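You operate a simulated robot arm through the tools that you are given. There is no shell and no other tool.

You are at the controls of a simulated robot arm. One attempt, no reset.

Task
Fill the orange mould's two empty pockets with cream discs and close it.
Fine: clamp it with the yellow knob first, set its lid on the pins, then free the clamp. Where these are worked on the way, their far stop is far enough and under half their travel is too little: yellow knob.

Only the result counts: the job must be done as asked and must still hold three seconds after the hand-in. Knocking over, shifting, dropping, spilling or breaking anything else fails it. A push-on lid holds only when it is set on centred and level and pressed home; a screw cap is set on level and turned clockwise until tight.

Robot
A 7-joint arm with a two-finger parallel gripper, fixed in place. Base frame: the origin is at the foot of the arm, x ahead of it, y to its left, z up; the work surface is at about z = 0.8. Units: m, degrees, N and s.
Its first joint turns from -149.0 to 149.0 degrees. Payload 3.5 kg.
The tool frame sits at the grasp point between the pads (the TCP): z along the fingers, y along the line on which they close. The tips reach 0.023 m beyond it. The gripper opens to 0.094 m. The fingers are 0.038 m wide and 0.01 m thick; the gripper's body (0.054 by 0.096 m) begins 0.039 m behind the TCP.
Orientation is that of the tool frame in the base frame, as a unit quaternion [x, y, z, w]. With the fingers straight down and closing along the base's y, the tool's x points along the base's -x, its y along +y and its z along -z.

Tools
- The arm moves only by the tool play_rows. Its argument "deltas" is a list of rows, each a list of 7 numbers: the shift along the tool's x, y, z in m, then the turn, a rotation vector about the tool's x, y, z in degrees, then the gripper command, from -1 (fully open) to 1 (shut), values between in proportion. In form: [[tx, ty, tz, wx, wy, wz, claw], ...]. A call has 1 to 20 rows; each row shifts and turns the commanded pose from where the row before left it, along the tool's axes as they then stand. Each row takes 0.2 s and may step no farther than 0.05 m and 8.6 degrees from the row before; otherwise, or with a gripper value out of range, the whole call is refused. A pose out of reach is approached as far as the arm can. The call stops where the force on the tool passes 90 N (or 10 N more than at its start, if that is more) or the arm is blocked; 0.2 s more then pass. Each finger travels about 0.153 m/s and halts on what it meets, pressing with about 41 N; the grip force reading is that of the motor and also rises with nothing between the fingers. The clock runs only during rows and for 0.2 s after the last one: add rows that do not move to give the fingers time. It gives the time, the measured TCP pose, the force on the tool (base axes), the opening and the grip force at its end, in the units of the frame above (readings bear some noise), with the torque about the TCP (base axes, N m) and any sound that the robot's microphone picked up.
- Cameras (640 x 400 px; columns grow to the right, rows downward): "scene" is fixed at [0.0511, -0.6509, 1.4069]; the picture's right is [-0.36, -0.93, 0.00], its down [-0.49, 0.19, -0.85] and it looks along [0.79, -0.31, -0.52] (base axes); focal length 330 px, centre (320, 200). "wrist" rides on the gripper at [0.086, 0.016, -0.074] in the tool frame; the picture's right is [-0.18, 0.98, 0.00], its down [-0.58, -0.11, -0.81] and it looks along [-0.79, -0.15, 0.59] (tool axes); focal length 243 px, centre (320, 200). There is no depth. A picture from a camera that has moved, and an enlarged one, comes with that camera's place and axes in the base frame and with its lens.
- grab_frame(camera): a new picture of that camera. The clock stands still meanwhile.
- enlarge(camera, box): a new picture of the part [left, top, right, bottom] of that camera's present view, enlarged. The clock stands still meanwhile.
- finish_job(): hands the job in; it is judged then, once.

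Nothing tells you positions but the pictures and the camera data. Unless the task says otherwise, let go and move clear before handing in.

The tools are called after "Request:" by a JSON object that holds its "name" and its "arguments". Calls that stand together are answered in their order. play_rows: Moves the arm, as the interface text tells. Its arguments: {"type":"object","properties":{"deltas":{"type":"array","items":{"type":"array","items":{"type":"number"}}}},"required":["deltas"]} The other tools are called the same way: grab_frame (camera) takes a picture; enlarge (camera, box) takes an enlarged picture of a part of a camera's view; finish_job () hands the job in.

At the start:

```text
t: 0.0
ee_pos: [0.7872, -0.764, 1.1204]
tool_rot: [0.0, 1.0, 0.0, 0.0]
ft_force: [-0.5, 0.6, -1.0]
ft_torque: [-0.01, 0.0, -0.01]
grip_width: 0.0941
gripper_force: 0.1
```

scene: 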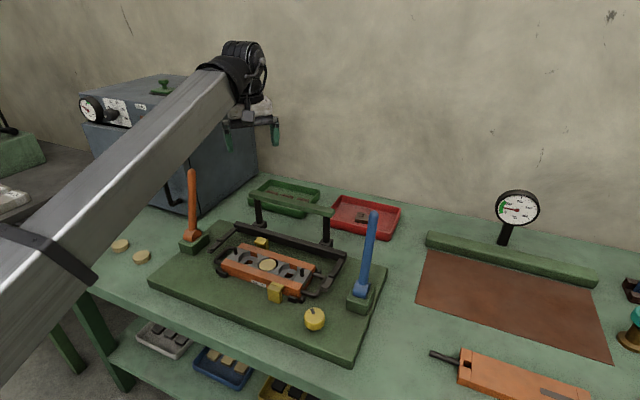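
wrist: 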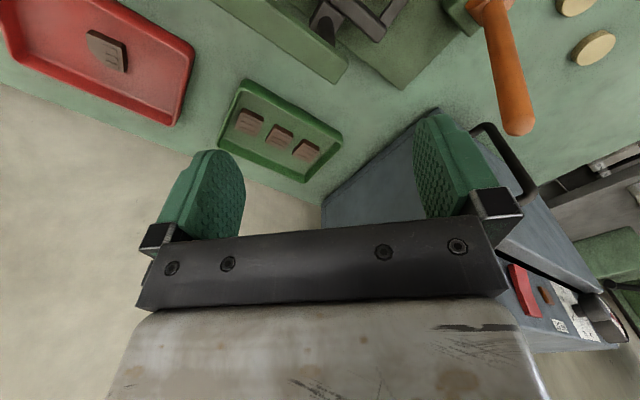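

I see a green fixture plate with an orange mould, yellow clamps, a yellow knob, two levers and two cream discs on the bench at left. I'll look closer before moving.

Request:
{"name": "enlarge", "arguments": {"camera": "scene", "box": [140, 170, 400, 370]}}

Request:
{"name": "enlarge", "arguments": {"camera": "scene", "box": [200, 220, 360, 320]}}

Request:
{"name": "enlarge", "arguments": {"camera": "scene", "box": [400, 180, 640, 400]}}

Request:
{"name": "enlarge", "arguments": {"camera": "scene", "box": [80, 200, 260, 300]}}

```text
2.00 times, centred on (270, 270) of scene
camera zoom: at [0.0511, -0.6509, 1.4069], right [-0.36, -0.93, 0.0], down [-0.49, 0.19, -0.85], along [0.79, -0.31, -0.52], focal length 661 px, centre (420, 60)
```

zoom: 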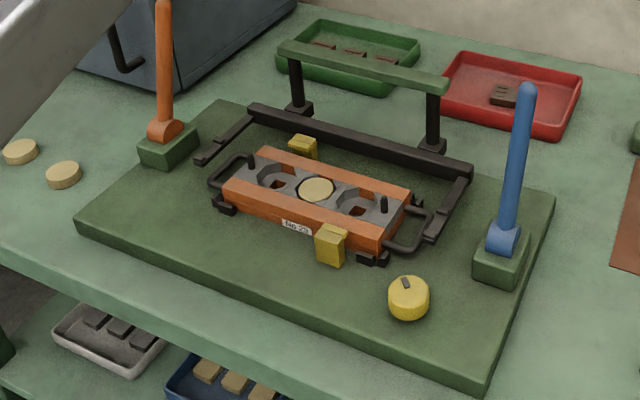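

```text
4.00 times, centred on (280, 270) of scene
camera zoom: at [0.0511, -0.6509, 1.4069], right [-0.36, -0.93, 0.0], down [-0.49, 0.19, -0.85], along [0.79, -0.31, -0.52], focal length 1322 px, centre (480, -80)
```

zoom: 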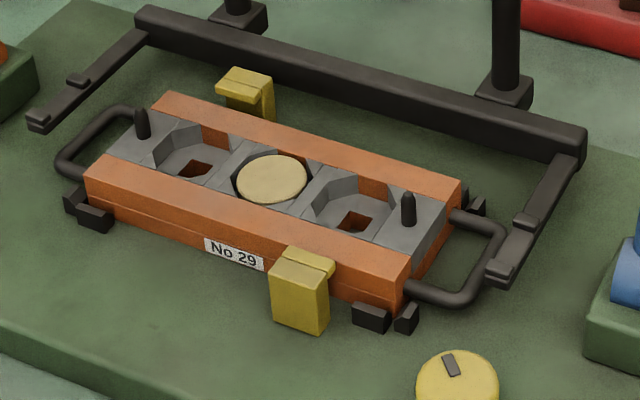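

```text
1.82 times, centred on (520, 290) of scene
camera zoom: at [0.0511, -0.6509, 1.4069], right [-0.36, -0.93, 0.0], down [-0.49, 0.19, -0.85], along [0.79, -0.31, -0.52], focal length 601 px, centre (-44, 36)
```

zoom: 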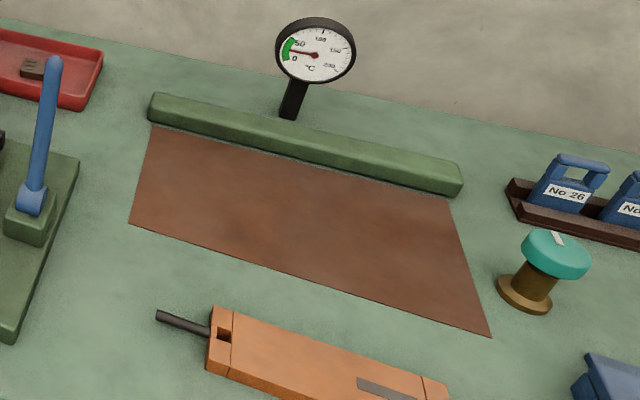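

```text
3.56 times, centred on (170, 250) of scene
camera zoom: at [0.0511, -0.6509, 1.4069], right [-0.36, -0.93, 0.0], down [-0.49, 0.19, -0.85], along [0.79, -0.31, -0.52], focal length 1175 px, centre (853, 22)
```

zoom: 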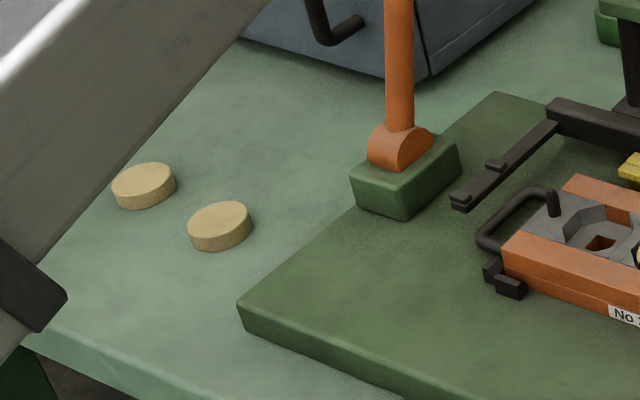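

The fixture sits about 1 m out from the base, and the two loose discs are on the bench to its left. I haven't found the No 29 lid yet, so I'll look at the picture's edges for it.

Request:
{"name": "enlarge", "arguments": {"camera": "scene", "box": [560, 150, 640, 400]}}

Request:
{"name": "enlarge", "arguments": {"camera": "scene", "box": [0, 100, 100, 400]}}

Request:
{"name": "enlarge", "arguments": {"camera": "scene", "box": [300, 300, 640, 400]}}

Request:
{"name": "enlarge", "arguments": {"camera": "scene", "box": [240, 160, 420, 240]}}

```text
1.60 times, centred on (600, 275) of scene
camera zoom: at [0.0511, -0.6509, 1.4069], right [-0.36, -0.93, 0.0], down [-0.49, 0.19, -0.85], along [0.79, -0.31, -0.52], focal length 529 px, centre (-128, 80)
```

zoom: 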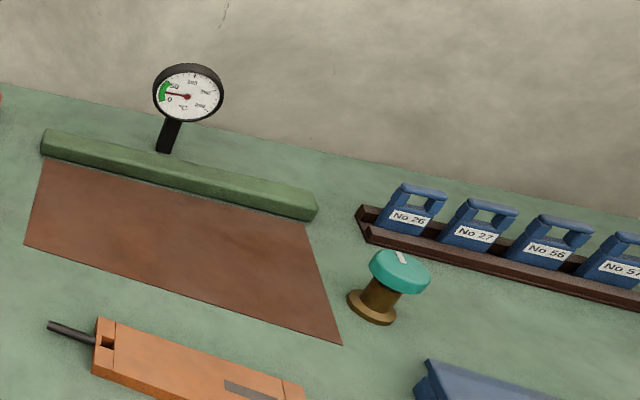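

```text
1.33 times, centred on (50, 250) of scene
camera zoom: at [0.0511, -0.6509, 1.4069], right [-0.36, -0.93, 0.0], down [-0.49, 0.19, -0.85], along [0.79, -0.31, -0.52], focal length 441 px, centre (680, 133)
```

zoom: 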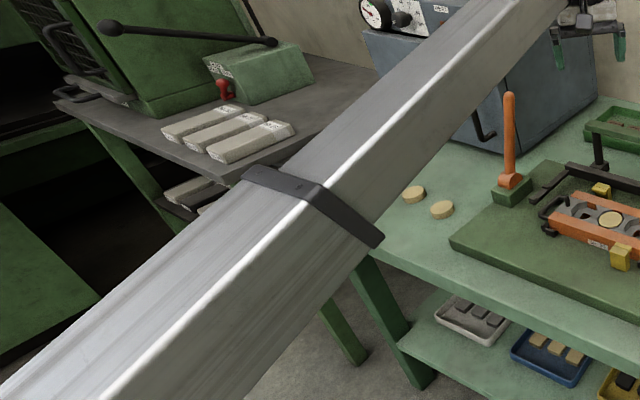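

```text
1.88 times, centred on (470, 350) of scene
camera zoom: at [0.0511, -0.6509, 1.4069], right [-0.36, -0.93, 0.0], down [-0.49, 0.19, -0.85], along [0.79, -0.31, -0.52], focal length 622 px, centre (38, -82)
```

zoom: 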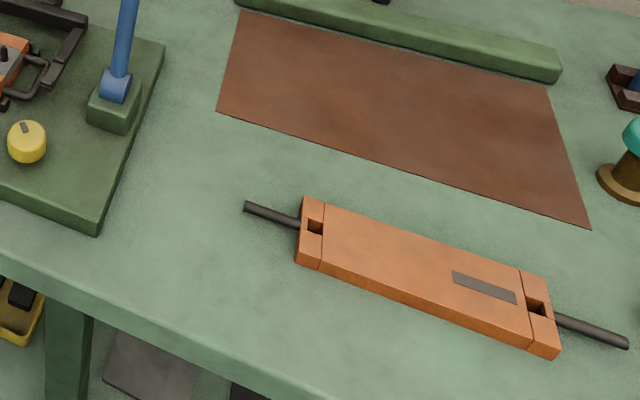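

```text
3.56 times, centred on (330, 200) of scene
camera zoom: at [0.0511, -0.6509, 1.4069], right [-0.36, -0.93, 0.0], down [-0.49, 0.19, -0.85], along [0.79, -0.31, -0.52], focal length 1175 px, centre (284, 200)
```

zoom: 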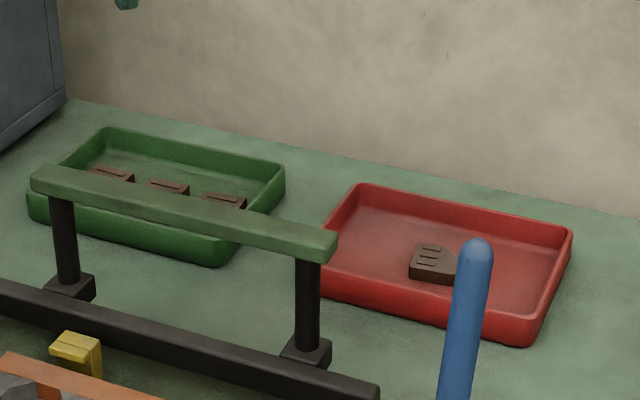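

The long orange plate with two end slots and black rods on the right looks like the lid, about 1.1 m out. I'll look past the picture's borders to check there is no other candidate.

Request:
{"name": "enlarge", "arguments": {"camera": "scene", "box": [636, 0, 640, 400]}}

Request:
{"name": "enlarge", "arguments": {"camera": "scene", "box": [0, 396, 640, 400]}}

Request:
{"name": "enlarge", "arguments": {"camera": "scene", "box": [430, 330, 620, 400]}}

Request:
{"name": "enlarge", "arguments": {"camera": "scene", "box": [600, 300, 640, 400]}}

```text
1.00 times, centred on (638, 200) of scene (not enlarged: the box is as wide or as high as the picture)
camera zoom: at [0.0511, -0.6509, 1.4069], right [-0.36, -0.93, 0.0], down [-0.49, 0.19, -0.85], along [0.79, -0.31, -0.52], focal length 330 px, centre (2, 200)
```

zoom: 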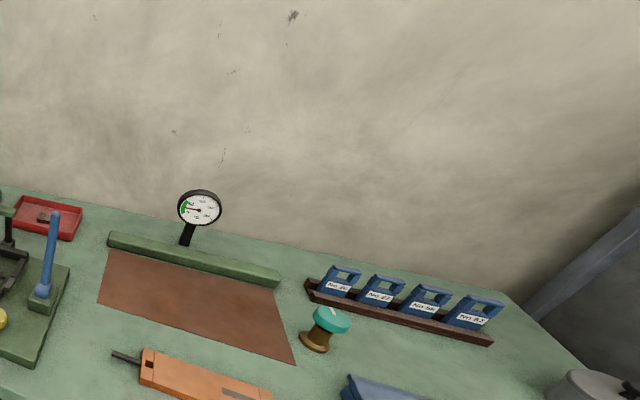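

```text
1.00 times, centred on (320, 398) of scene (not enlarged: the box is as wide or as high as the picture)
camera zoom: at [0.0511, -0.6509, 1.4069], right [-0.36, -0.93, 0.0], down [-0.49, 0.19, -0.85], along [0.79, -0.31, -0.52], focal length 330 px, centre (320, 2)
```

zoom: 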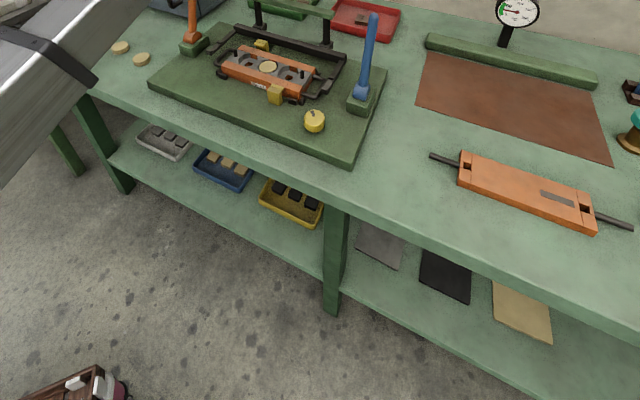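

```text
3.37 times, centred on (525, 365) of scene
camera zoom: at [0.0511, -0.6509, 1.4069], right [-0.36, -0.93, 0.0], down [-0.49, 0.19, -0.85], along [0.79, -0.31, -0.52], focal length 1113 px, centre (-370, -356)
```

zoom: 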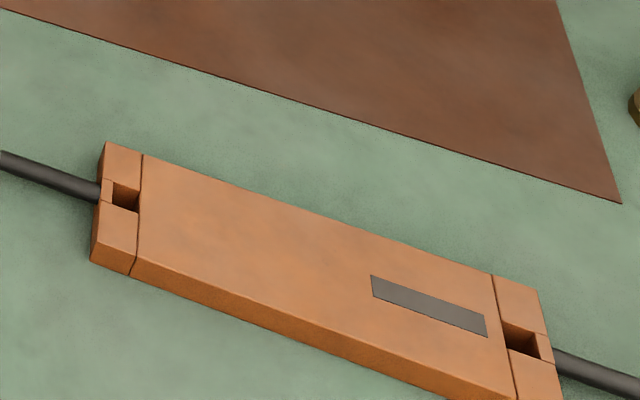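

```text
4.00 times, centred on (620, 350) of scene
camera zoom: at [0.0511, -0.6509, 1.4069], right [-0.36, -0.93, 0.0], down [-0.49, 0.19, -0.85], along [0.79, -0.31, -0.52], focal length 1322 px, centre (-880, -400)
```

zoom: 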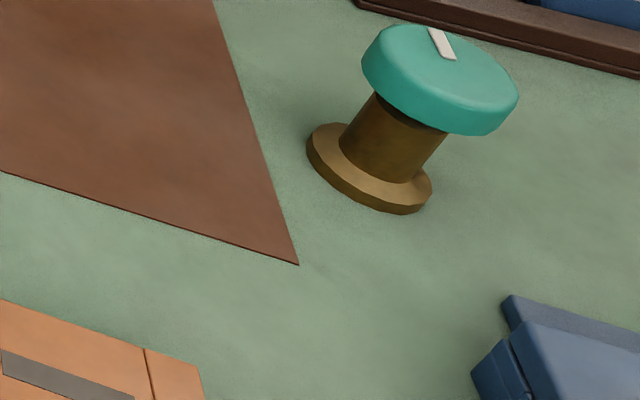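

The long orange plate must be the lid, since its 0.21 m length matches the mould's. Next I'll move the wrist camera to look along the bench normal at the fixture from above, staying over the lever tops.

Request:
{"name": "play_rows", "arguments": {"deltas": [[0.0374, 0.0128, 0.004, 0, 0, 0, -1], [0.0374, 0.0128, 0.004, 0, 0, 0, -1], [0.0374, 0.0128, 0.004, 0, 0, 0, -1], [0.0374, 0.0128, 0.004, 0, 0, 0, -1], [0.0374, 0.0128, 0.004, 0, 0, 0, -1], [0, 0, 0, 0, 0, 7.5, -1], [0, 0, 0, 0, 0, 7.5, -1], [0, 0, 0, 0, 0, 7.5, -1], [0, 0, 0, 0, 0, 7.5, -1], [0, 0, 0, 0, 0, 7.5, -1], [0, 0, 0, 0, 0, 7.5, -1], [0, 0, 0, 0, 0, 0, -1]]}}

Request:
{"name": "grab_frame", "arguments": {"camera": "wrist"}}

Request:
{"name": "grab_frame", "arguments": {"camera": "scene"}}

```text
t: 2.6
ee_pos: [0.5999, -0.7002, 1.1006]
tool_rot: [0.383, 0.924, 0.0, -0.001]
ft_force: [-0.5, 0.2, 0.9]
ft_torque: [0.01, 0.0, 0.01]
grip_width: 0.0941
gripper_force: 0.1
```

```text
taken
camera wrist: at [0.5501, -0.626, 1.1754], right [0.83, 0.56, 0.0], down [0.33, -0.49, 0.81], along [0.45, -0.67, -0.59], focal length 243 px, centre (320, 200)
```

wrist: 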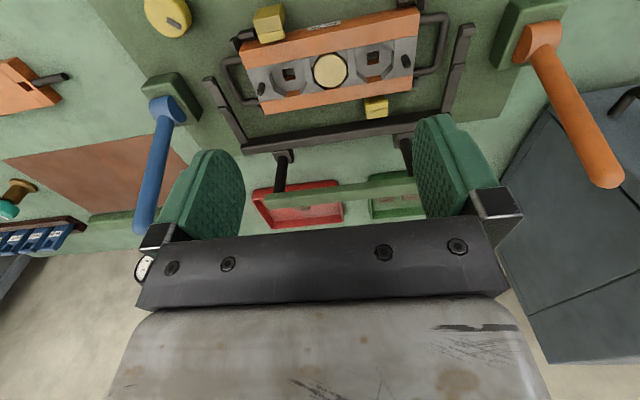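

```text
taken
```

scene: 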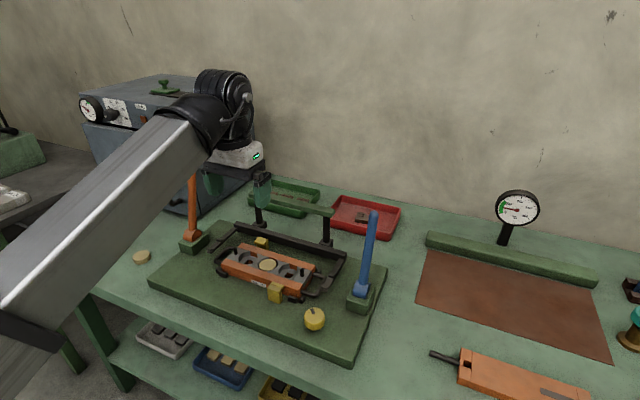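

The wrist camera now sees the whole fixture from above. I'll enlarge the mould, the clamps and the knob to get their positions.

Request:
{"name": "enlarge", "arguments": {"camera": "wrist", "box": [220, 0, 460, 150]}}

Request:
{"name": "enlarge", "arguments": {"camera": "wrist", "box": [120, 0, 220, 60]}}

Request:
{"name": "enlarge", "arguments": {"camera": "wrist", "box": [0, 0, 640, 5]}}

```text
2.67 times, centred on (340, 75) of wrist
camera zoom: at [0.5501, -0.626, 1.1754], right [0.83, 0.56, 0.0], down [0.33, -0.49, 0.81], along [0.45, -0.67, -0.59], focal length 647 px, centre (267, 533)
```

zoom: 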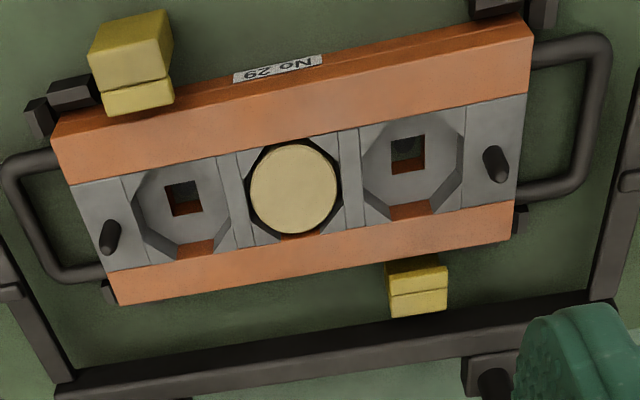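

```text
6.40 times, centred on (170, 30) of wrist
camera zoom: at [0.5501, -0.626, 1.1754], right [0.83, 0.56, 0.0], down [0.33, -0.49, 0.81], along [0.45, -0.67, -0.59], focal length 1553 px, centre (1280, 1288)
```

zoom: 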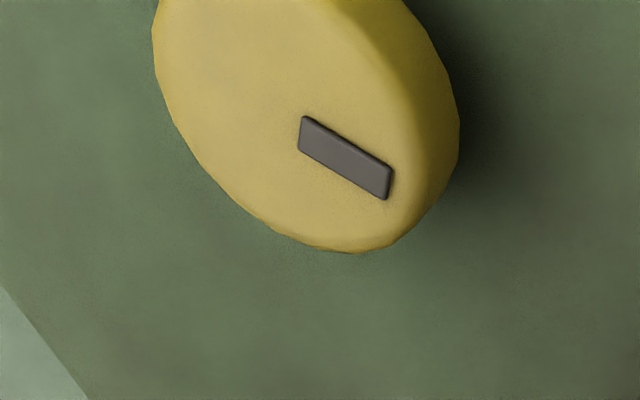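

```text
1.00 times, centred on (320, 2) of wrist (not enlarged: the box is as wide or as high as the picture)
camera zoom: at [0.5501, -0.626, 1.1754], right [0.83, 0.56, 0.0], down [0.33, -0.49, 0.81], along [0.45, -0.67, -0.59], focal length 243 px, centre (320, 398)
```

zoom: 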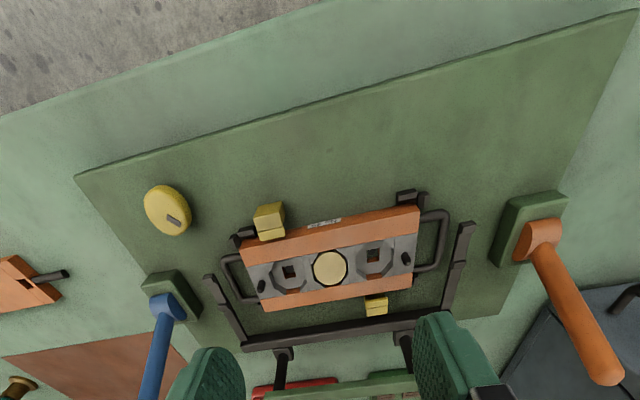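

I'll zoom the scene camera on the fingertips to check the camera calibration against the known TCP.

Request:
{"name": "enlarge", "arguments": {"camera": "scene", "box": [190, 150, 290, 215]}}

Request:
{"name": "enlarge", "arguments": {"camera": "wrist", "box": [220, 0, 440, 10]}}

```text
6.15 times, centred on (240, 182) of scene
camera zoom: at [0.0511, -0.6509, 1.4069], right [-0.36, -0.93, 0.0], down [-0.49, 0.19, -0.85], along [0.79, -0.31, -0.52], focal length 2033 px, centre (812, 308)
```

zoom: 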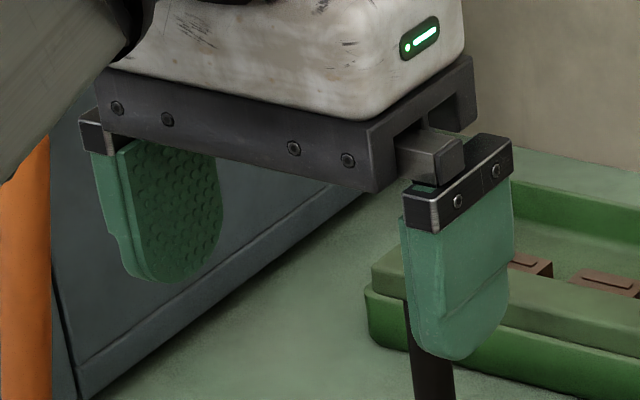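

```text
2.91 times, centred on (330, 5) of wrist
camera zoom: at [0.5501, -0.626, 1.1754], right [0.83, 0.56, 0.0], down [0.33, -0.49, 0.81], along [0.45, -0.67, -0.59], focal length 706 px, centre (291, 767)
```

zoom: 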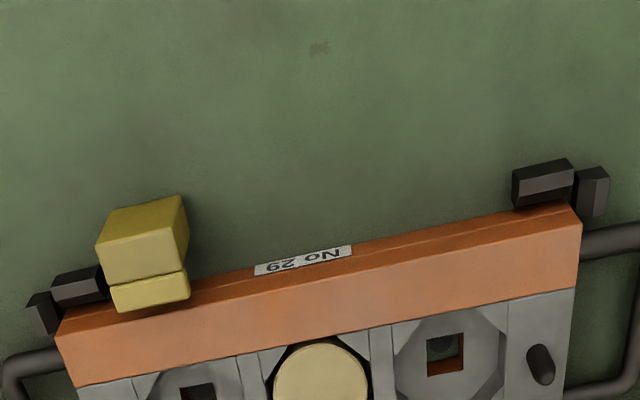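

The scene camera agrees with the fingertips to about 1 mm. I'll check the wrist camera against the fingers as well.

Request:
{"name": "enlarge", "arguments": {"camera": "wrist", "box": [130, 100, 530, 260]}}

```text
1.60 times, centred on (330, 180) of wrist
camera zoom: at [0.5501, -0.626, 1.1754], right [0.83, 0.56, 0.0], down [0.33, -0.49, 0.81], along [0.45, -0.67, -0.59], focal length 388 px, centre (304, 232)
```

zoom: 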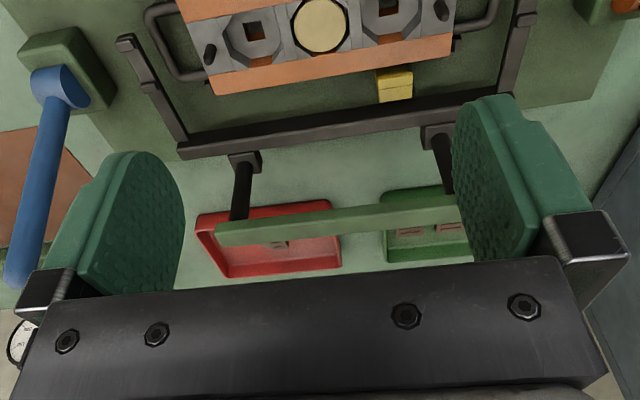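

Both cameras are consistent to within a few millimetres. The knob is near (0.467, -0.795) with its top around z 0.865, so I'll move the wrist camera closer to it.

Request:
{"name": "play_rows", "arguments": {"deltas": [[0.0212, -0.0269, 0.016, 0, 0, 0, -1], [0.0212, -0.0269, 0.016, 0, 0, 0, -1], [0.0212, -0.0269, 0.016, 0, 0, 0, -1], [0.0212, -0.0269, 0.016, 0, 0, 0, -1], [0.0212, -0.0269, 0.016, 0, 0, 0, -1], [0, 0, 0, 0, 0, 7.5, -1], [0, 0, 0, 0, 0, 7.5, -1], [0, 0, 0, 0, 0, 0, -1]]}}

Request:
{"name": "grab_frame", "arguments": {"camera": "wrist"}}

Request:
{"name": "enlarge", "arguments": {"camera": "wrist", "box": [0, 0, 640, 5]}}

Request:
{"name": "grab_frame", "arguments": {"camera": "scene"}}

```text
t: 4.4
ee_pos: [0.4279, -0.7198, 1.0226]
tool_rot: [0.5, 0.866, 0.0, 0.0]
ft_force: [-0.1, -0.4, -0.5]
ft_torque: [0.0, 0.01, 0.0]
grip_width: 0.0939
gripper_force: 0.0
```

```text
taken
camera wrist: at [0.3998, -0.6371, 1.0953], right [0.94, 0.33, 0.0], down [0.2, -0.56, 0.81], along [0.27, -0.76, -0.59], focal length 243 px, centre (320, 200)
```

wrist: 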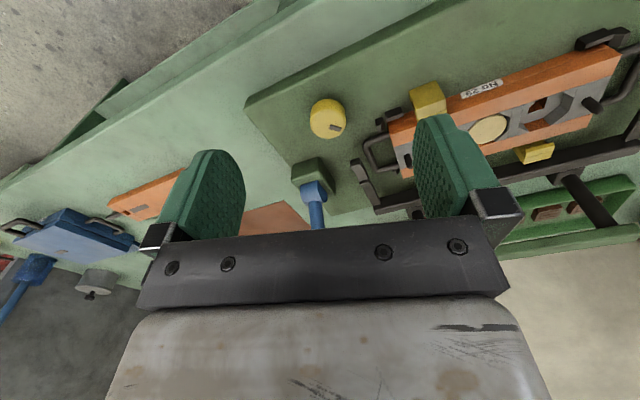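

```text
1.00 times, centred on (320, 2) of wrist (not enlarged: the box is as wide or as high as the picture)
camera zoom: at [0.3998, -0.6371, 1.0953], right [0.94, 0.33, 0.0], down [0.2, -0.56, 0.81], along [0.27, -0.76, -0.59], focal length 243 px, centre (320, 398)
```

zoom: 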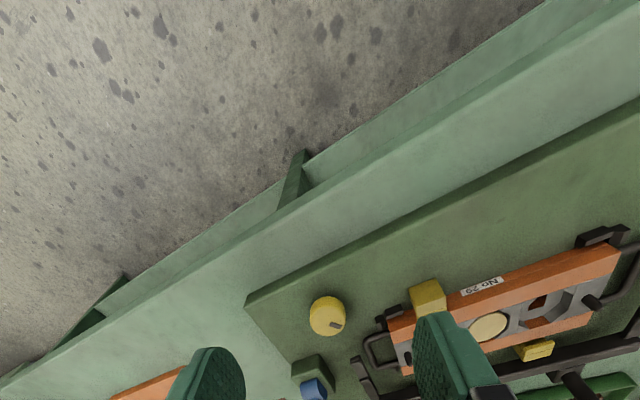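

```text
taken
```

scene: 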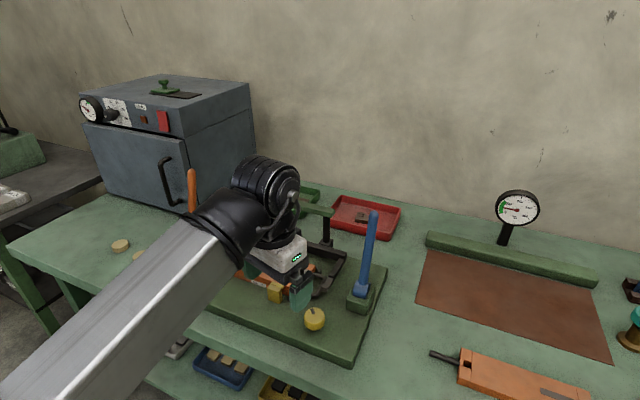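

Request:
{"name": "enlarge", "arguments": {"camera": "wrist", "box": [280, 80, 370, 150]}}

Request:
{"name": "enlarge", "arguments": {"camera": "scene", "box": [280, 280, 380, 350]}}

Request:
{"name": "enlarge", "arguments": {"camera": "wrist", "box": [370, 60, 640, 220]}}

```text
5.71 times, centred on (325, 115) of wrist
camera zoom: at [0.3998, -0.6371, 1.0953], right [0.94, 0.33, 0.0], down [0.2, -0.56, 0.81], along [0.27, -0.76, -0.59], focal length 1386 px, centre (291, 686)
```

zoom: 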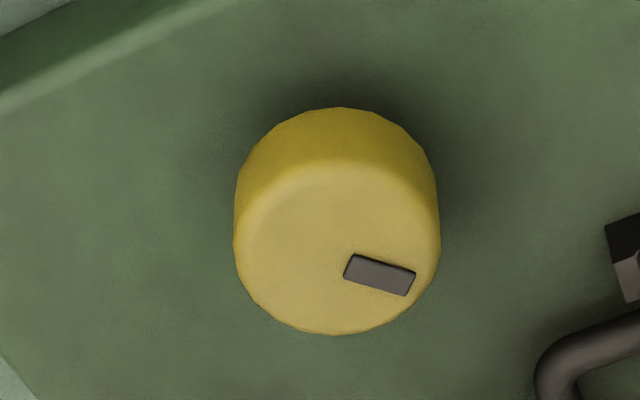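

```text
5.71 times, centred on (330, 315) of scene
camera zoom: at [0.0511, -0.6509, 1.4069], right [-0.36, -0.93, 0.0], down [-0.49, 0.19, -0.85], along [0.79, -0.31, -0.52], focal length 1888 px, centre (263, -457)
```

zoom: 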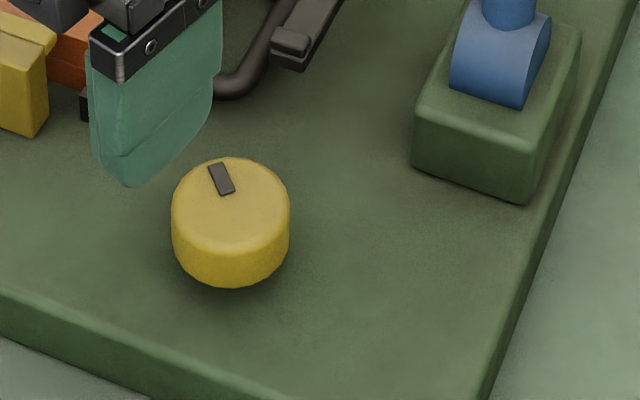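

```text
2.37 times, centred on (505, 140) of wrist
camera zoom: at [0.3998, -0.6371, 1.0953], right [0.94, 0.33, 0.0], down [0.2, -0.56, 0.81], along [0.27, -0.76, -0.59], focal length 575 px, centre (-118, 342)
```

zoom: 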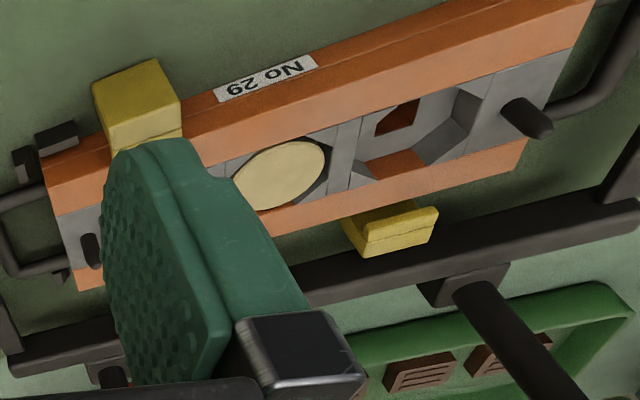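

The cameras agree to several millimetres: knob centre about (0.469, -0.800), top around z 0.857. I'll hover over it and check the alignment from both views.

Request:
{"name": "play_rows", "arguments": {"deltas": [[-0.0299, -0.0015, 0.0233, 0, 0, 0, -1], [-0.0299, -0.0015, 0.0233, 0, 0, 0, -1], [-0.0299, -0.0015, 0.0233, 0, 0, 0, -1], [0, 0, 0, 0, 0, 0, -1]]}}

Request:
{"name": "enlarge", "arguments": {"camera": "wrist", "box": [160, 0, 500, 200]}}

Request:
{"name": "enlarge", "arguments": {"camera": "scene", "box": [240, 220, 400, 350]}}

```text
t: 5.4
ee_pos: [0.4707, -0.8013, 0.9498]
tool_rot: [0.5, 0.866, 0.0, 0.001]
ft_force: [-0.3, -0.4, -0.1]
ft_torque: [0.0, -0.01, -0.02]
grip_width: 0.094
gripper_force: 0.1
```

```text
1.88 times, centred on (330, 100) of wrist
camera zoom: at [0.4409, -0.7181, 1.0239], right [0.94, 0.33, 0.0], down [0.2, -0.56, 0.81], along [0.27, -0.76, -0.59], focal length 457 px, centre (301, 388)
```

zoom: 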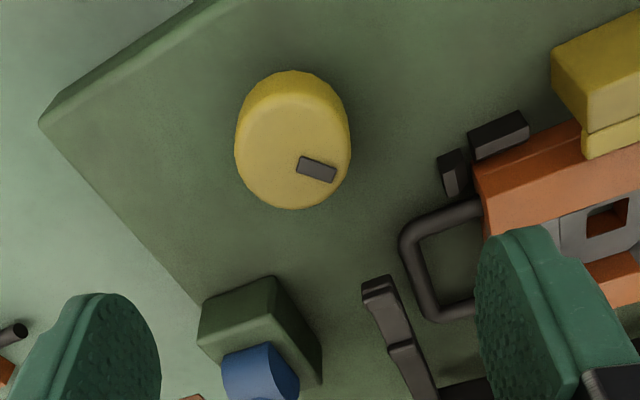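

```text
3.08 times, centred on (320, 285) of scene
camera zoom: at [0.0511, -0.6509, 1.4069], right [-0.36, -0.93, 0.0], down [-0.49, 0.19, -0.85], along [0.79, -0.31, -0.52], focal length 1017 px, centre (320, -62)
```

zoom: 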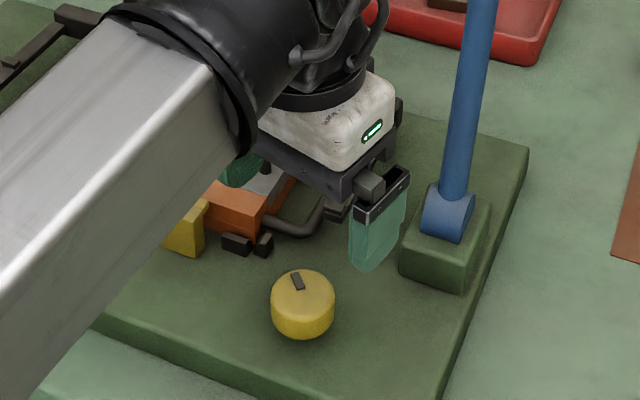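

Three wrist views put the knob at (0.466, -0.799) with its top at z 0.858 and its base near 0.838. I'll shift slightly, descend and close on it.

Request:
{"name": "play_rows", "arguments": {"deltas": [[0.0043, -0.003, 0.0, 0, 0, 0, -1], [0, 0, 0.028, 0, 0, 0, -1], [0, 0, 0.028, 0, 0, 0, -1], [0, 0, 0.027, 0, 0, 0, -1], [0, 0, 0, 0, 0, 0, -1]]}}

Request:
{"name": "enlarge", "arguments": {"camera": "wrist", "box": [160, 0, 500, 200]}}

Request:
{"name": "enlarge", "arguments": {"camera": "scene", "box": [260, 250, 400, 350]}}

```text
t: 6.6
ee_pos: [0.4666, -0.7983, 0.8688]
tool_rot: [0.5, 0.866, 0.0, 0.0]
ft_force: [0.2, -0.2, 0.1]
ft_torque: [-0.02, -0.01, -0.02]
grip_width: 0.094
gripper_force: 0.2
```

```text
1.88 times, centred on (330, 100) of wrist
camera zoom: at [0.4364, -0.7145, 0.9428], right [0.94, 0.33, 0.0], down [0.2, -0.56, 0.81], along [0.27, -0.76, -0.59], focal length 457 px, centre (301, 388)
```

zoom: 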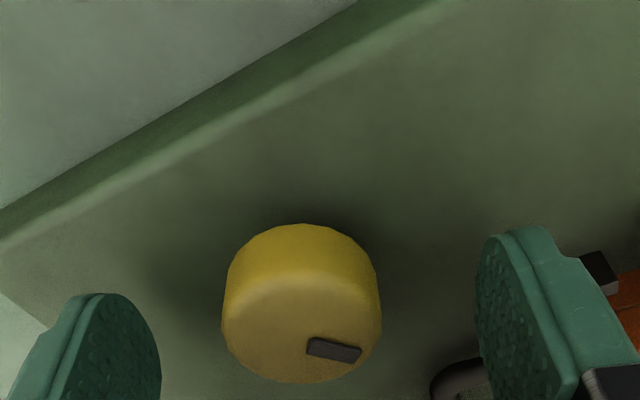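

```text
4.00 times, centred on (330, 300) of scene
camera zoom: at [0.0511, -0.6509, 1.4069], right [-0.36, -0.93, 0.0], down [-0.49, 0.19, -0.85], along [0.79, -0.31, -0.52], focal length 1322 px, centre (280, -200)
```

zoom: 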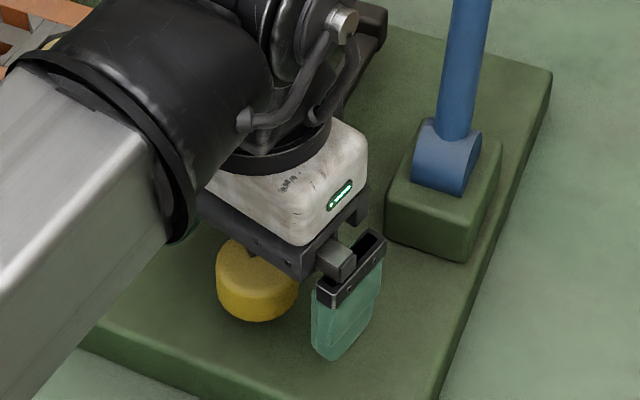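

The knob sits centred between the fingers. I'll lower 3 mm more and close, then test a small clockwise turn.

Request:
{"name": "play_rows", "arguments": {"deltas": [[0.001, 0, 0.003, 0, 0, 0, -1], [0, 0, 0, 0, 0, 0, 0.3], [0, 0, 0, 0, 0, 0, 1], [0, 0, 0, 0, 0, 0, 1], [0, 0, 0, 0, 0, 0, 1]]}}

```text
t: 7.8
ee_pos: [0.465, -0.7979, 0.8653]
tool_rot: [0.5, 0.866, 0.0, 0.001]
ft_force: [0.0, 0.9, -1.4]
ft_torque: [-0.21, -0.35, 0.03]
grip_width: 0.0416
gripper_force: 45.2
```

The knob is gripped at 41.6 mm. I'll test turning it clockwise.

Request:
{"name": "play_rows", "arguments": {"deltas": [[0, 0, 0, 0, 0, 6, 1], [0, 0, 0, 0, 0, 6, 1], [0, 0, 0, 0, 0, 0, 1]]}}

Request:
{"name": "grab_frame", "arguments": {"camera": "scene"}}

Request:
{"name": "grab_frame", "arguments": {"camera": "wrist"}}

```text
t: 8.6
ee_pos: [0.4641, -0.7967, 0.8652]
tool_rot: [0.588, 0.809, 0.001, -0.001]
ft_force: [-6.1, 10.8, -0.7]
ft_torque: [-0.89, -0.15, 0.0]
grip_width: 0.0415
gripper_force: 44.5
```

```text
taken
```

scene: 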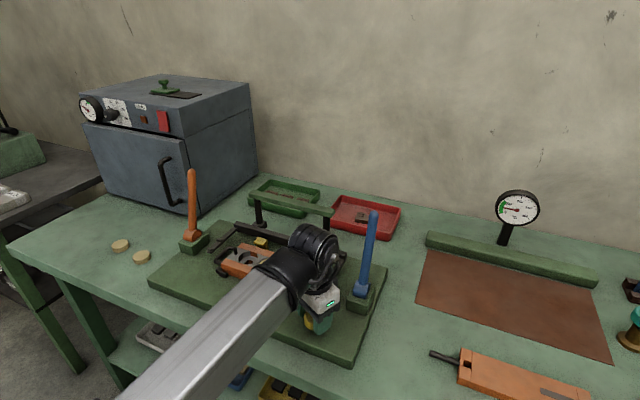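

```text
taken
camera wrist: at [0.4542, -0.7092, 0.9396], right [0.99, 0.13, 0.0], down [0.08, -0.59, 0.81], along [0.1, -0.8, -0.59], focal length 243 px, centre (320, 200)
```

wrist: 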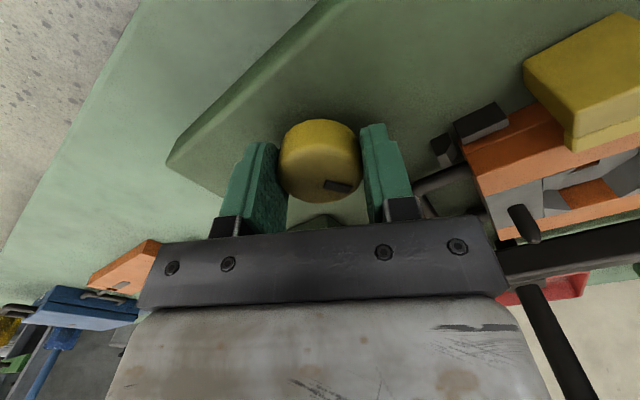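

Request:
{"name": "enlarge", "arguments": {"camera": "wrist", "box": [220, 100, 420, 230]}}

Request:
{"name": "enlarge", "arguments": {"camera": "wrist", "box": [420, 0, 640, 240]}}

```text
3.08 times, centred on (320, 165) of wrist
camera zoom: at [0.4542, -0.7092, 0.9396], right [0.99, 0.13, 0.0], down [0.08, -0.59, 0.81], along [0.1, -0.8, -0.59], focal length 746 px, centre (320, 308)
```

zoom: 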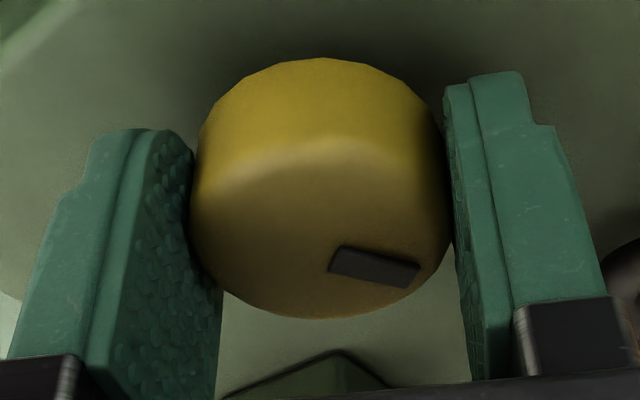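

```text
1.67 times, centred on (530, 120) of wrist
camera zoom: at [0.4542, -0.7092, 0.9396], right [0.99, 0.13, 0.0], down [0.08, -0.59, 0.81], along [0.1, -0.8, -0.59], focal length 404 px, centre (-30, 333)
```

zoom: 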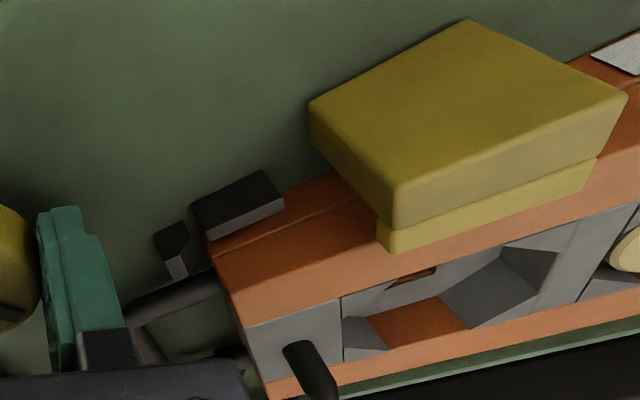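

The knob turned with the gripper at almost no torque, so clockwise isn't against a stop. I'll continue clockwise in steps until the stop shows.

Request:
{"name": "play_rows", "arguments": {"deltas": [[0.001, 0, 0, 0, 0, 8, 1], [0, 0, 0, 0, 0, 8, 1], [0, 0, 0, 0, 0, 8, 1], [0, 0, 0, 0, 0, 8, 1], [0, 0, 0, 0, 0, 0, 1]]}}

Request:
{"name": "enlarge", "arguments": {"camera": "wrist", "box": [220, 100, 420, 230]}}

Request:
{"name": "enlarge", "arguments": {"camera": "scene", "box": [140, 200, 400, 370]}}

```text
t: 9.8
ee_pos: [0.465, -0.7977, 0.8663]
tool_rot: [0.789, 0.615, 0.001, 0.0]
ft_force: [-3.2, 11.5, -11.4]
ft_torque: [0.36, -0.25, -0.01]
grip_width: 0.0416
gripper_force: 44.7
```

```text
3.08 times, centred on (320, 165) of wrist
camera zoom: at [0.5024, -0.7166, 0.9396], right [0.91, -0.42, 0.0], down [-0.25, -0.54, 0.81], along [-0.34, -0.73, -0.59], focal length 746 px, centre (320, 308)
```

zoom: 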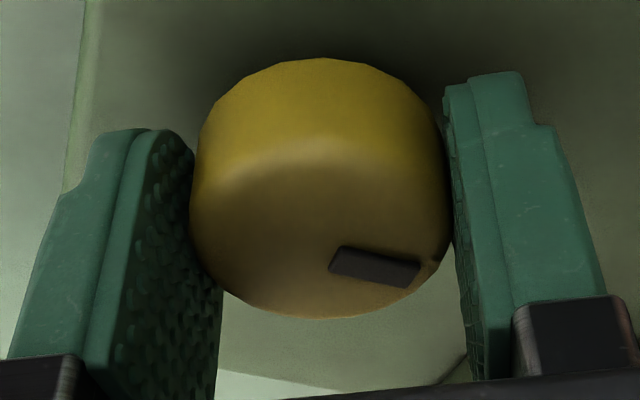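

```text
2.35 times, centred on (270, 285) of scene
camera zoom: at [0.0511, -0.6509, 1.4069], right [-0.36, -0.93, 0.0], down [-0.49, 0.19, -0.85], along [0.79, -0.31, -0.52], focal length 777 px, centre (438, 0)
```

zoom: 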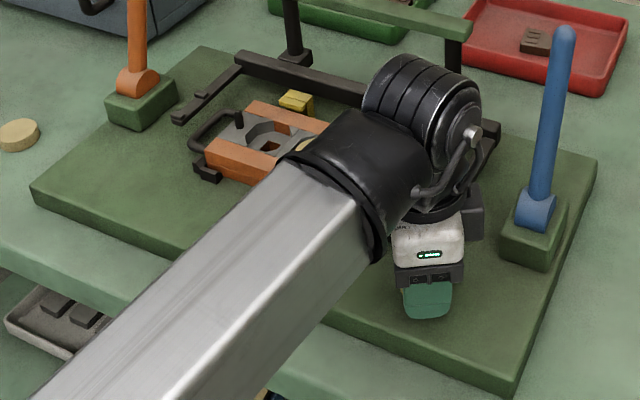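

The knob follows freely (44° so far) and the clamp jaws seem to be moving. I'll keep turning clockwise.

Request:
{"name": "play_rows", "arguments": {"deltas": [[0, 0, 0, 0, 0, 8, 1], [0, 0, 0, 0, 0, 8, 1], [0, 0, 0, 0, 0, 8, 1], [0, 0, 0, 0, 0, 8, 1], [0, 0, 0, 0, 0, 0, 1]]}}

Request:
{"name": "enlarge", "arguments": {"camera": "wrist", "box": [220, 100, 420, 230]}}

Request:
{"name": "enlarge", "arguments": {"camera": "scene", "box": [140, 200, 400, 370]}}

```text
t: 11.0
ee_pos: [0.4658, -0.7972, 0.8649]
tool_rot: [0.928, 0.373, 0.001, 0.0]
ft_force: [7.7, 4.3, -17.2]
ft_torque: [0.42, -0.83, 0.0]
grip_width: 0.0415
gripper_force: 45.2
```

```text
3.08 times, centred on (320, 165) of wrist
camera zoom: at [0.5393, -0.7482, 0.9396], right [0.55, -0.84, 0.0], down [-0.5, -0.32, 0.81], along [-0.67, -0.44, -0.59], focal length 746 px, centre (320, 308)
```

zoom: 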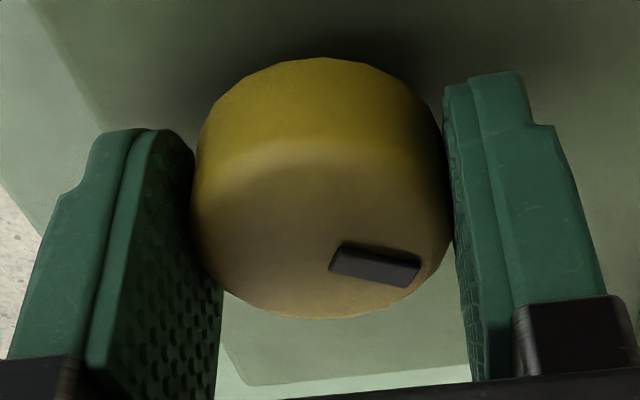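

```text
2.35 times, centred on (270, 285) of scene
camera zoom: at [0.0511, -0.6509, 1.4069], right [-0.36, -0.93, 0.0], down [-0.49, 0.19, -0.85], along [0.79, -0.31, -0.52], focal length 777 px, centre (438, 0)
```

zoom: 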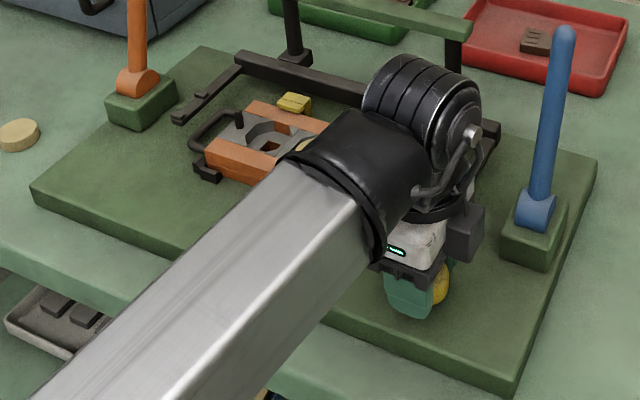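

76° so far, and the rear clamp jaw has moved towards the mould, so clockwise is the clamping direction. Continuing to the far stop.

Request:
{"name": "play_rows", "arguments": {"deltas": [[0, 0, 0, 0, 0, 8, 1], [0, 0, 0, 0, 0, 8, 1], [0, 0, 0, 0, 0, 0, 1]]}}

Request:
{"name": "enlarge", "arguments": {"camera": "wrist", "box": [220, 100, 420, 230]}}

Request:
{"name": "enlarge", "arguments": {"camera": "scene", "box": [200, 220, 300, 290]}}

```text
t: 11.8
ee_pos: [0.464, -0.7972, 0.8658]
tool_rot: [0.971, 0.241, -0.001, 0.0]
ft_force: [4.9, 1.5, -11.3]
ft_torque: [-0.23, 0.11, 0.24]
grip_width: 0.0414
gripper_force: 44.7
```

```text
3.08 times, centred on (320, 165) of wrist
camera zoom: at [0.5496, -0.7707, 0.9395], right [0.3, -0.95, 0.0], down [-0.56, -0.18, 0.81], along [-0.77, -0.24, -0.59], focal length 746 px, centre (320, 308)
```

zoom: 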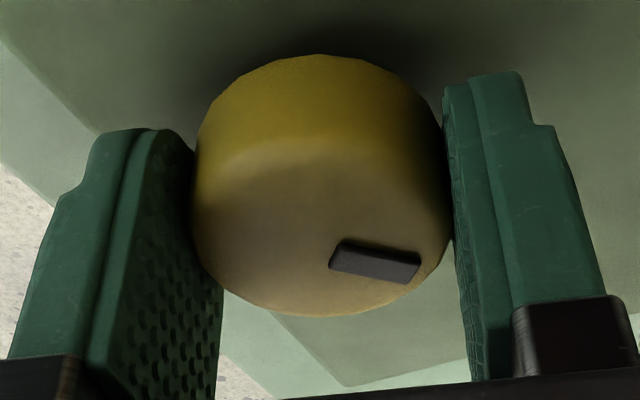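

```text
5.71 times, centred on (250, 255) of scene
camera zoom: at [0.0511, -0.6509, 1.4069], right [-0.36, -0.93, 0.0], down [-0.49, 0.19, -0.85], along [0.79, -0.31, -0.52], focal length 1888 px, centre (720, -114)
```

zoom: 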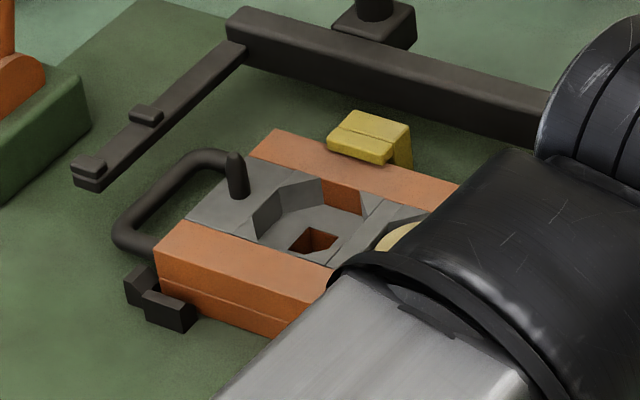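

At 92° the torque about z has appeared (0.24 N m), so this may be the stop. I'll probe a few more degrees.

Request:
{"name": "play_rows", "arguments": {"deltas": [[0, 0, 0, 0, 0, 3, 1], [0, 0, 0, 0, 0, 0, 1]]}}

```text
t: 12.4
ee_pos: [0.4653, -0.7976, 0.8655]
tool_rot: [0.976, 0.216, -0.001, 0.001]
ft_force: [1.0, -4.2, -4.9]
ft_torque: [-0.03, 0.33, 0.9]
grip_width: 0.0416
gripper_force: 44.9
```

Another 3° raised the torque to 0.9 N m, so the knob is at its far stop after about 90°. I'll relieve the twist, open only a little because the blue block is near, and lift clear.

Request:
{"name": "play_rows", "arguments": {"deltas": [[0, 0, 0, 0, 0, -3, 1], [0, 0, 0, 0, 0, 0, -0.2], [0, 0, 0, 0, 0, 0, -0.2], [0, 0, -0.03, 0, 0, 0, -0.2], [0, 0, -0.04, 0, 0, 0, -0.2], [0, 0, -0.04, 0, 0, 0, -0.2], [0, 0, -0.04, 0, 0, 0, -0.2], [0, 0, -0.04, 0, 0, 0, -0.2], [0, 0, -0.04, 0, 0, 0, -0.2], [0, 0, 0, 0, 0, 0, -0.2]]}}

Request:
{"name": "grab_frame", "arguments": {"camera": "scene"}}

Request:
{"name": "grab_frame", "arguments": {"camera": "wrist"}}

```text
t: 14.6
ee_pos: [0.4679, -0.7982, 1.0965]
tool_rot: [0.97, 0.242, -0.001, 0.0]
ft_force: [-0.1, -0.1, 0.2]
ft_torque: [0.02, -0.02, -0.01]
grip_width: 0.0562
gripper_force: 0.1
```

```text
taken
```

scene: 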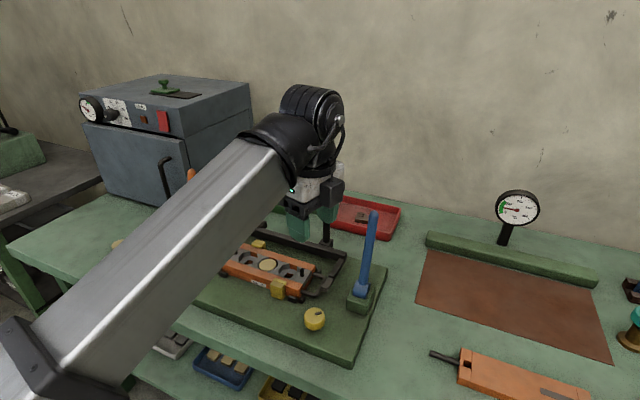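

```text
taken
camera wrist: at [0.5509, -0.7715, 1.1706], right [0.3, -0.95, 0.0], down [-0.56, -0.18, 0.81], along [-0.77, -0.24, -0.59], focal length 243 px, centre (320, 200)
```

wrist: 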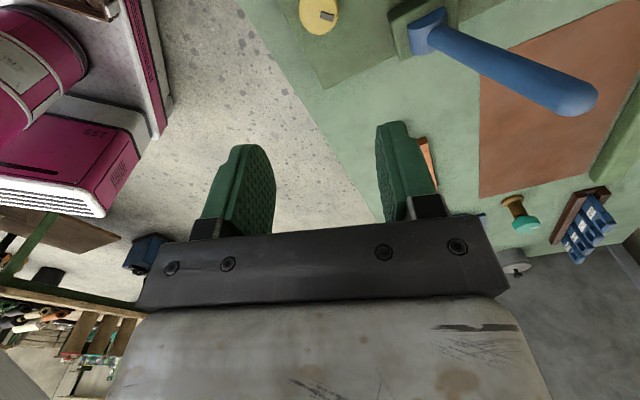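

Request:
{"name": "enlarge", "arguments": {"camera": "scene", "box": [200, 220, 360, 340]}}

Request:
{"name": "enlarge", "arguments": {"camera": "wrist", "box": [280, 0, 360, 50]}}

```text
3.33 times, centred on (280, 280) of scene
camera zoom: at [0.0511, -0.6509, 1.4069], right [-0.36, -0.93, 0.0], down [-0.49, 0.19, -0.85], along [0.79, -0.31, -0.52], focal length 1101 px, centre (453, -67)
```

zoom: 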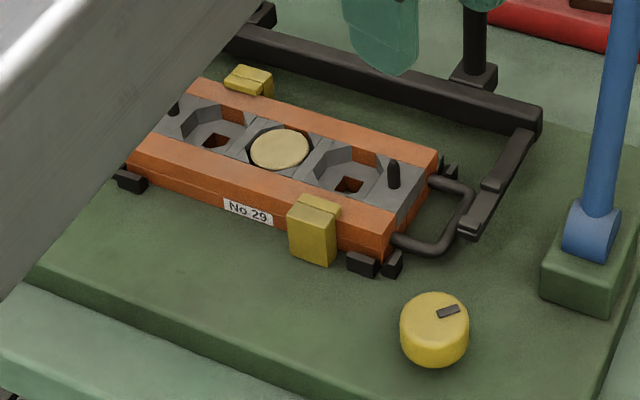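

```text
8.00 times, centred on (320, 25) of wrist
camera zoom: at [0.5509, -0.7715, 1.1706], right [0.3, -0.95, 0.0], down [-0.56, -0.18, 0.81], along [-0.77, -0.24, -0.59], focal length 1941 px, centre (320, 1600)
```

zoom: 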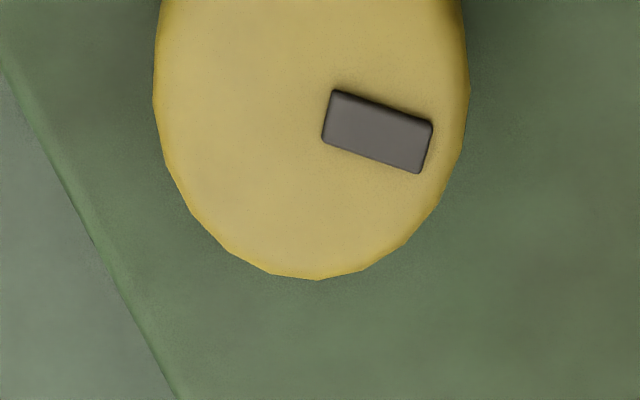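

The clamp jaws are now against the mould and the knob mark has moved 90°. Next I'll carry the arm over to look at the two loose discs.

Request:
{"name": "play_rows", "arguments": {"deltas": [[0.0424, -0.0194, 0, 0, 0, 0, -1], [0.0424, -0.0194, 0, 0, 0, 0, -1], [0.0424, -0.0194, 0, 0, 0, 0, -1], [0.0424, -0.0194, 0, 0, 0, 0, -1], [0.0424, -0.0194, 0, 0, 0, 0, -1], [0.0424, -0.0194, 0, 0, 0, 0, -1], [0.0424, -0.0194, 0, 0, 0, 0, -1], [0.0424, -0.0194, 0, 0, 0, 0, -1], [0.0424, -0.0194, 0, 0, 0, 0, -1], [0.0424, -0.0194, 0, 0, 0, 0, -1], [0.0424, -0.0194, 0, 0, 0, 0, -1], [0, 0, 0, 0, 0, 0, -1]]}}

Request:
{"name": "play_rows", "arguments": {"deltas": [[0, 0, 0.008, 0, 0, -8, -1], [0, 0, 0.008, 0, 0, -8, -1], [0, 0, 0.008, 0, 0, -8, -1], [0, 0, 0.008, 0, 0, -8, -1], [0, 0, 0.008, 0, 0, -8, -1], [0, 0, 0.008, 0, 0, -8, -1], [0, 0, 0.008, 0, 0, -8, -1], [0, 0, 0.008, 0, 0, -8, -1], [0, 0, 0, 0, 0, -8, -1], [0, 0, 0, 0, 0, -8, -1], [0, 0, 0, 0, 0, -8, -1], [0, 0, 0, 0, 0, -8, -1], [0, 0, 0, 0, 0, -8, -1], [0, 0, 0, 0, 0, -8, -1], [0, 0, 0, 0, 0, -8, -1], [0, 0, 0, 0, 0, 0, -1]]}}

Request:
{"name": "grab_frame", "arguments": {"camera": "wrist"}}

Request:
{"name": "enlarge", "arguments": {"camera": "wrist", "box": [0, 0, 640, 5]}}

Request:
{"name": "grab_frame", "arguments": {"camera": "scene"}}

```text
t: 17.2
ee_pos: [0.7782, -0.3872, 1.0936]
tool_rot: [0.97, 0.242, 0.0, 0.001]
ft_force: [-0.6, 0.7, 0.0]
ft_torque: [0.0, 0.01, -0.02]
grip_width: 0.0941
gripper_force: 0.1
```

```text
t: 20.6
ee_pos: [0.7776, -0.3903, 1.0312]
tool_rot: [0.275, 0.962, 0.0, 0.0]
ft_force: [0.5, 0.6, 0.7]
ft_torque: [-0.01, 0.0, 0.0]
grip_width: 0.0938
gripper_force: 0.1
```

```text
taken
camera wrist: at [0.7122, -0.3294, 1.105], right [0.68, 0.74, 0.0], down [0.44, -0.4, 0.81], along [0.59, -0.54, -0.59], focal length 243 px, centre (320, 200)
```

wrist: 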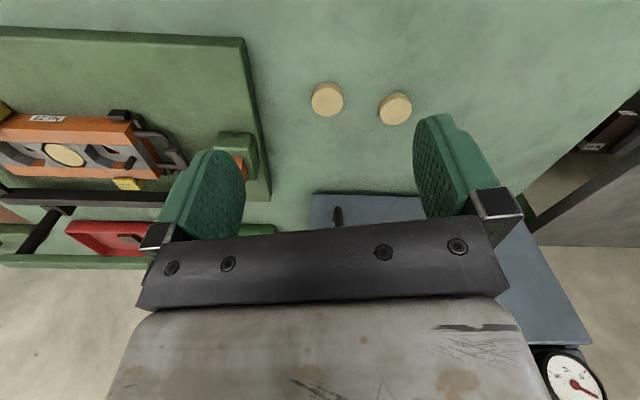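

```text
1.00 times, centred on (320, 2) of wrist (not enlarged: the box is as wide or as high as the picture)
camera zoom: at [0.7122, -0.3294, 1.105], right [0.68, 0.74, 0.0], down [0.44, -0.4, 0.81], along [0.59, -0.54, -0.59], focal length 243 px, centre (320, 398)
```

zoom: 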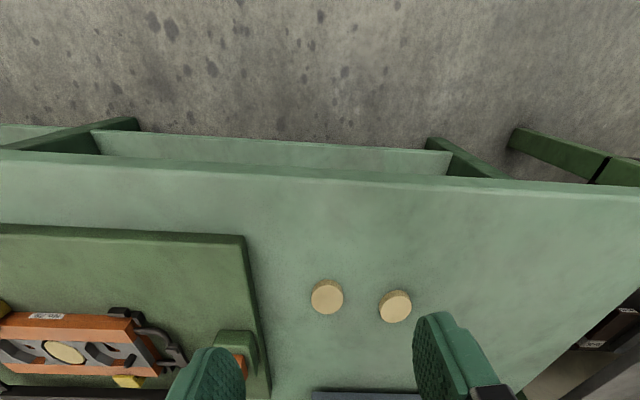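

```text
taken
```

scene: 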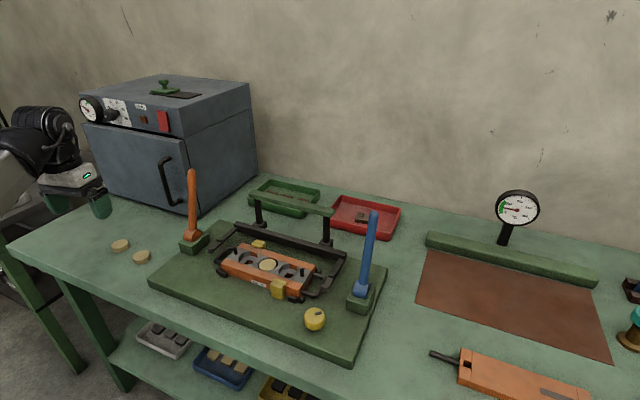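

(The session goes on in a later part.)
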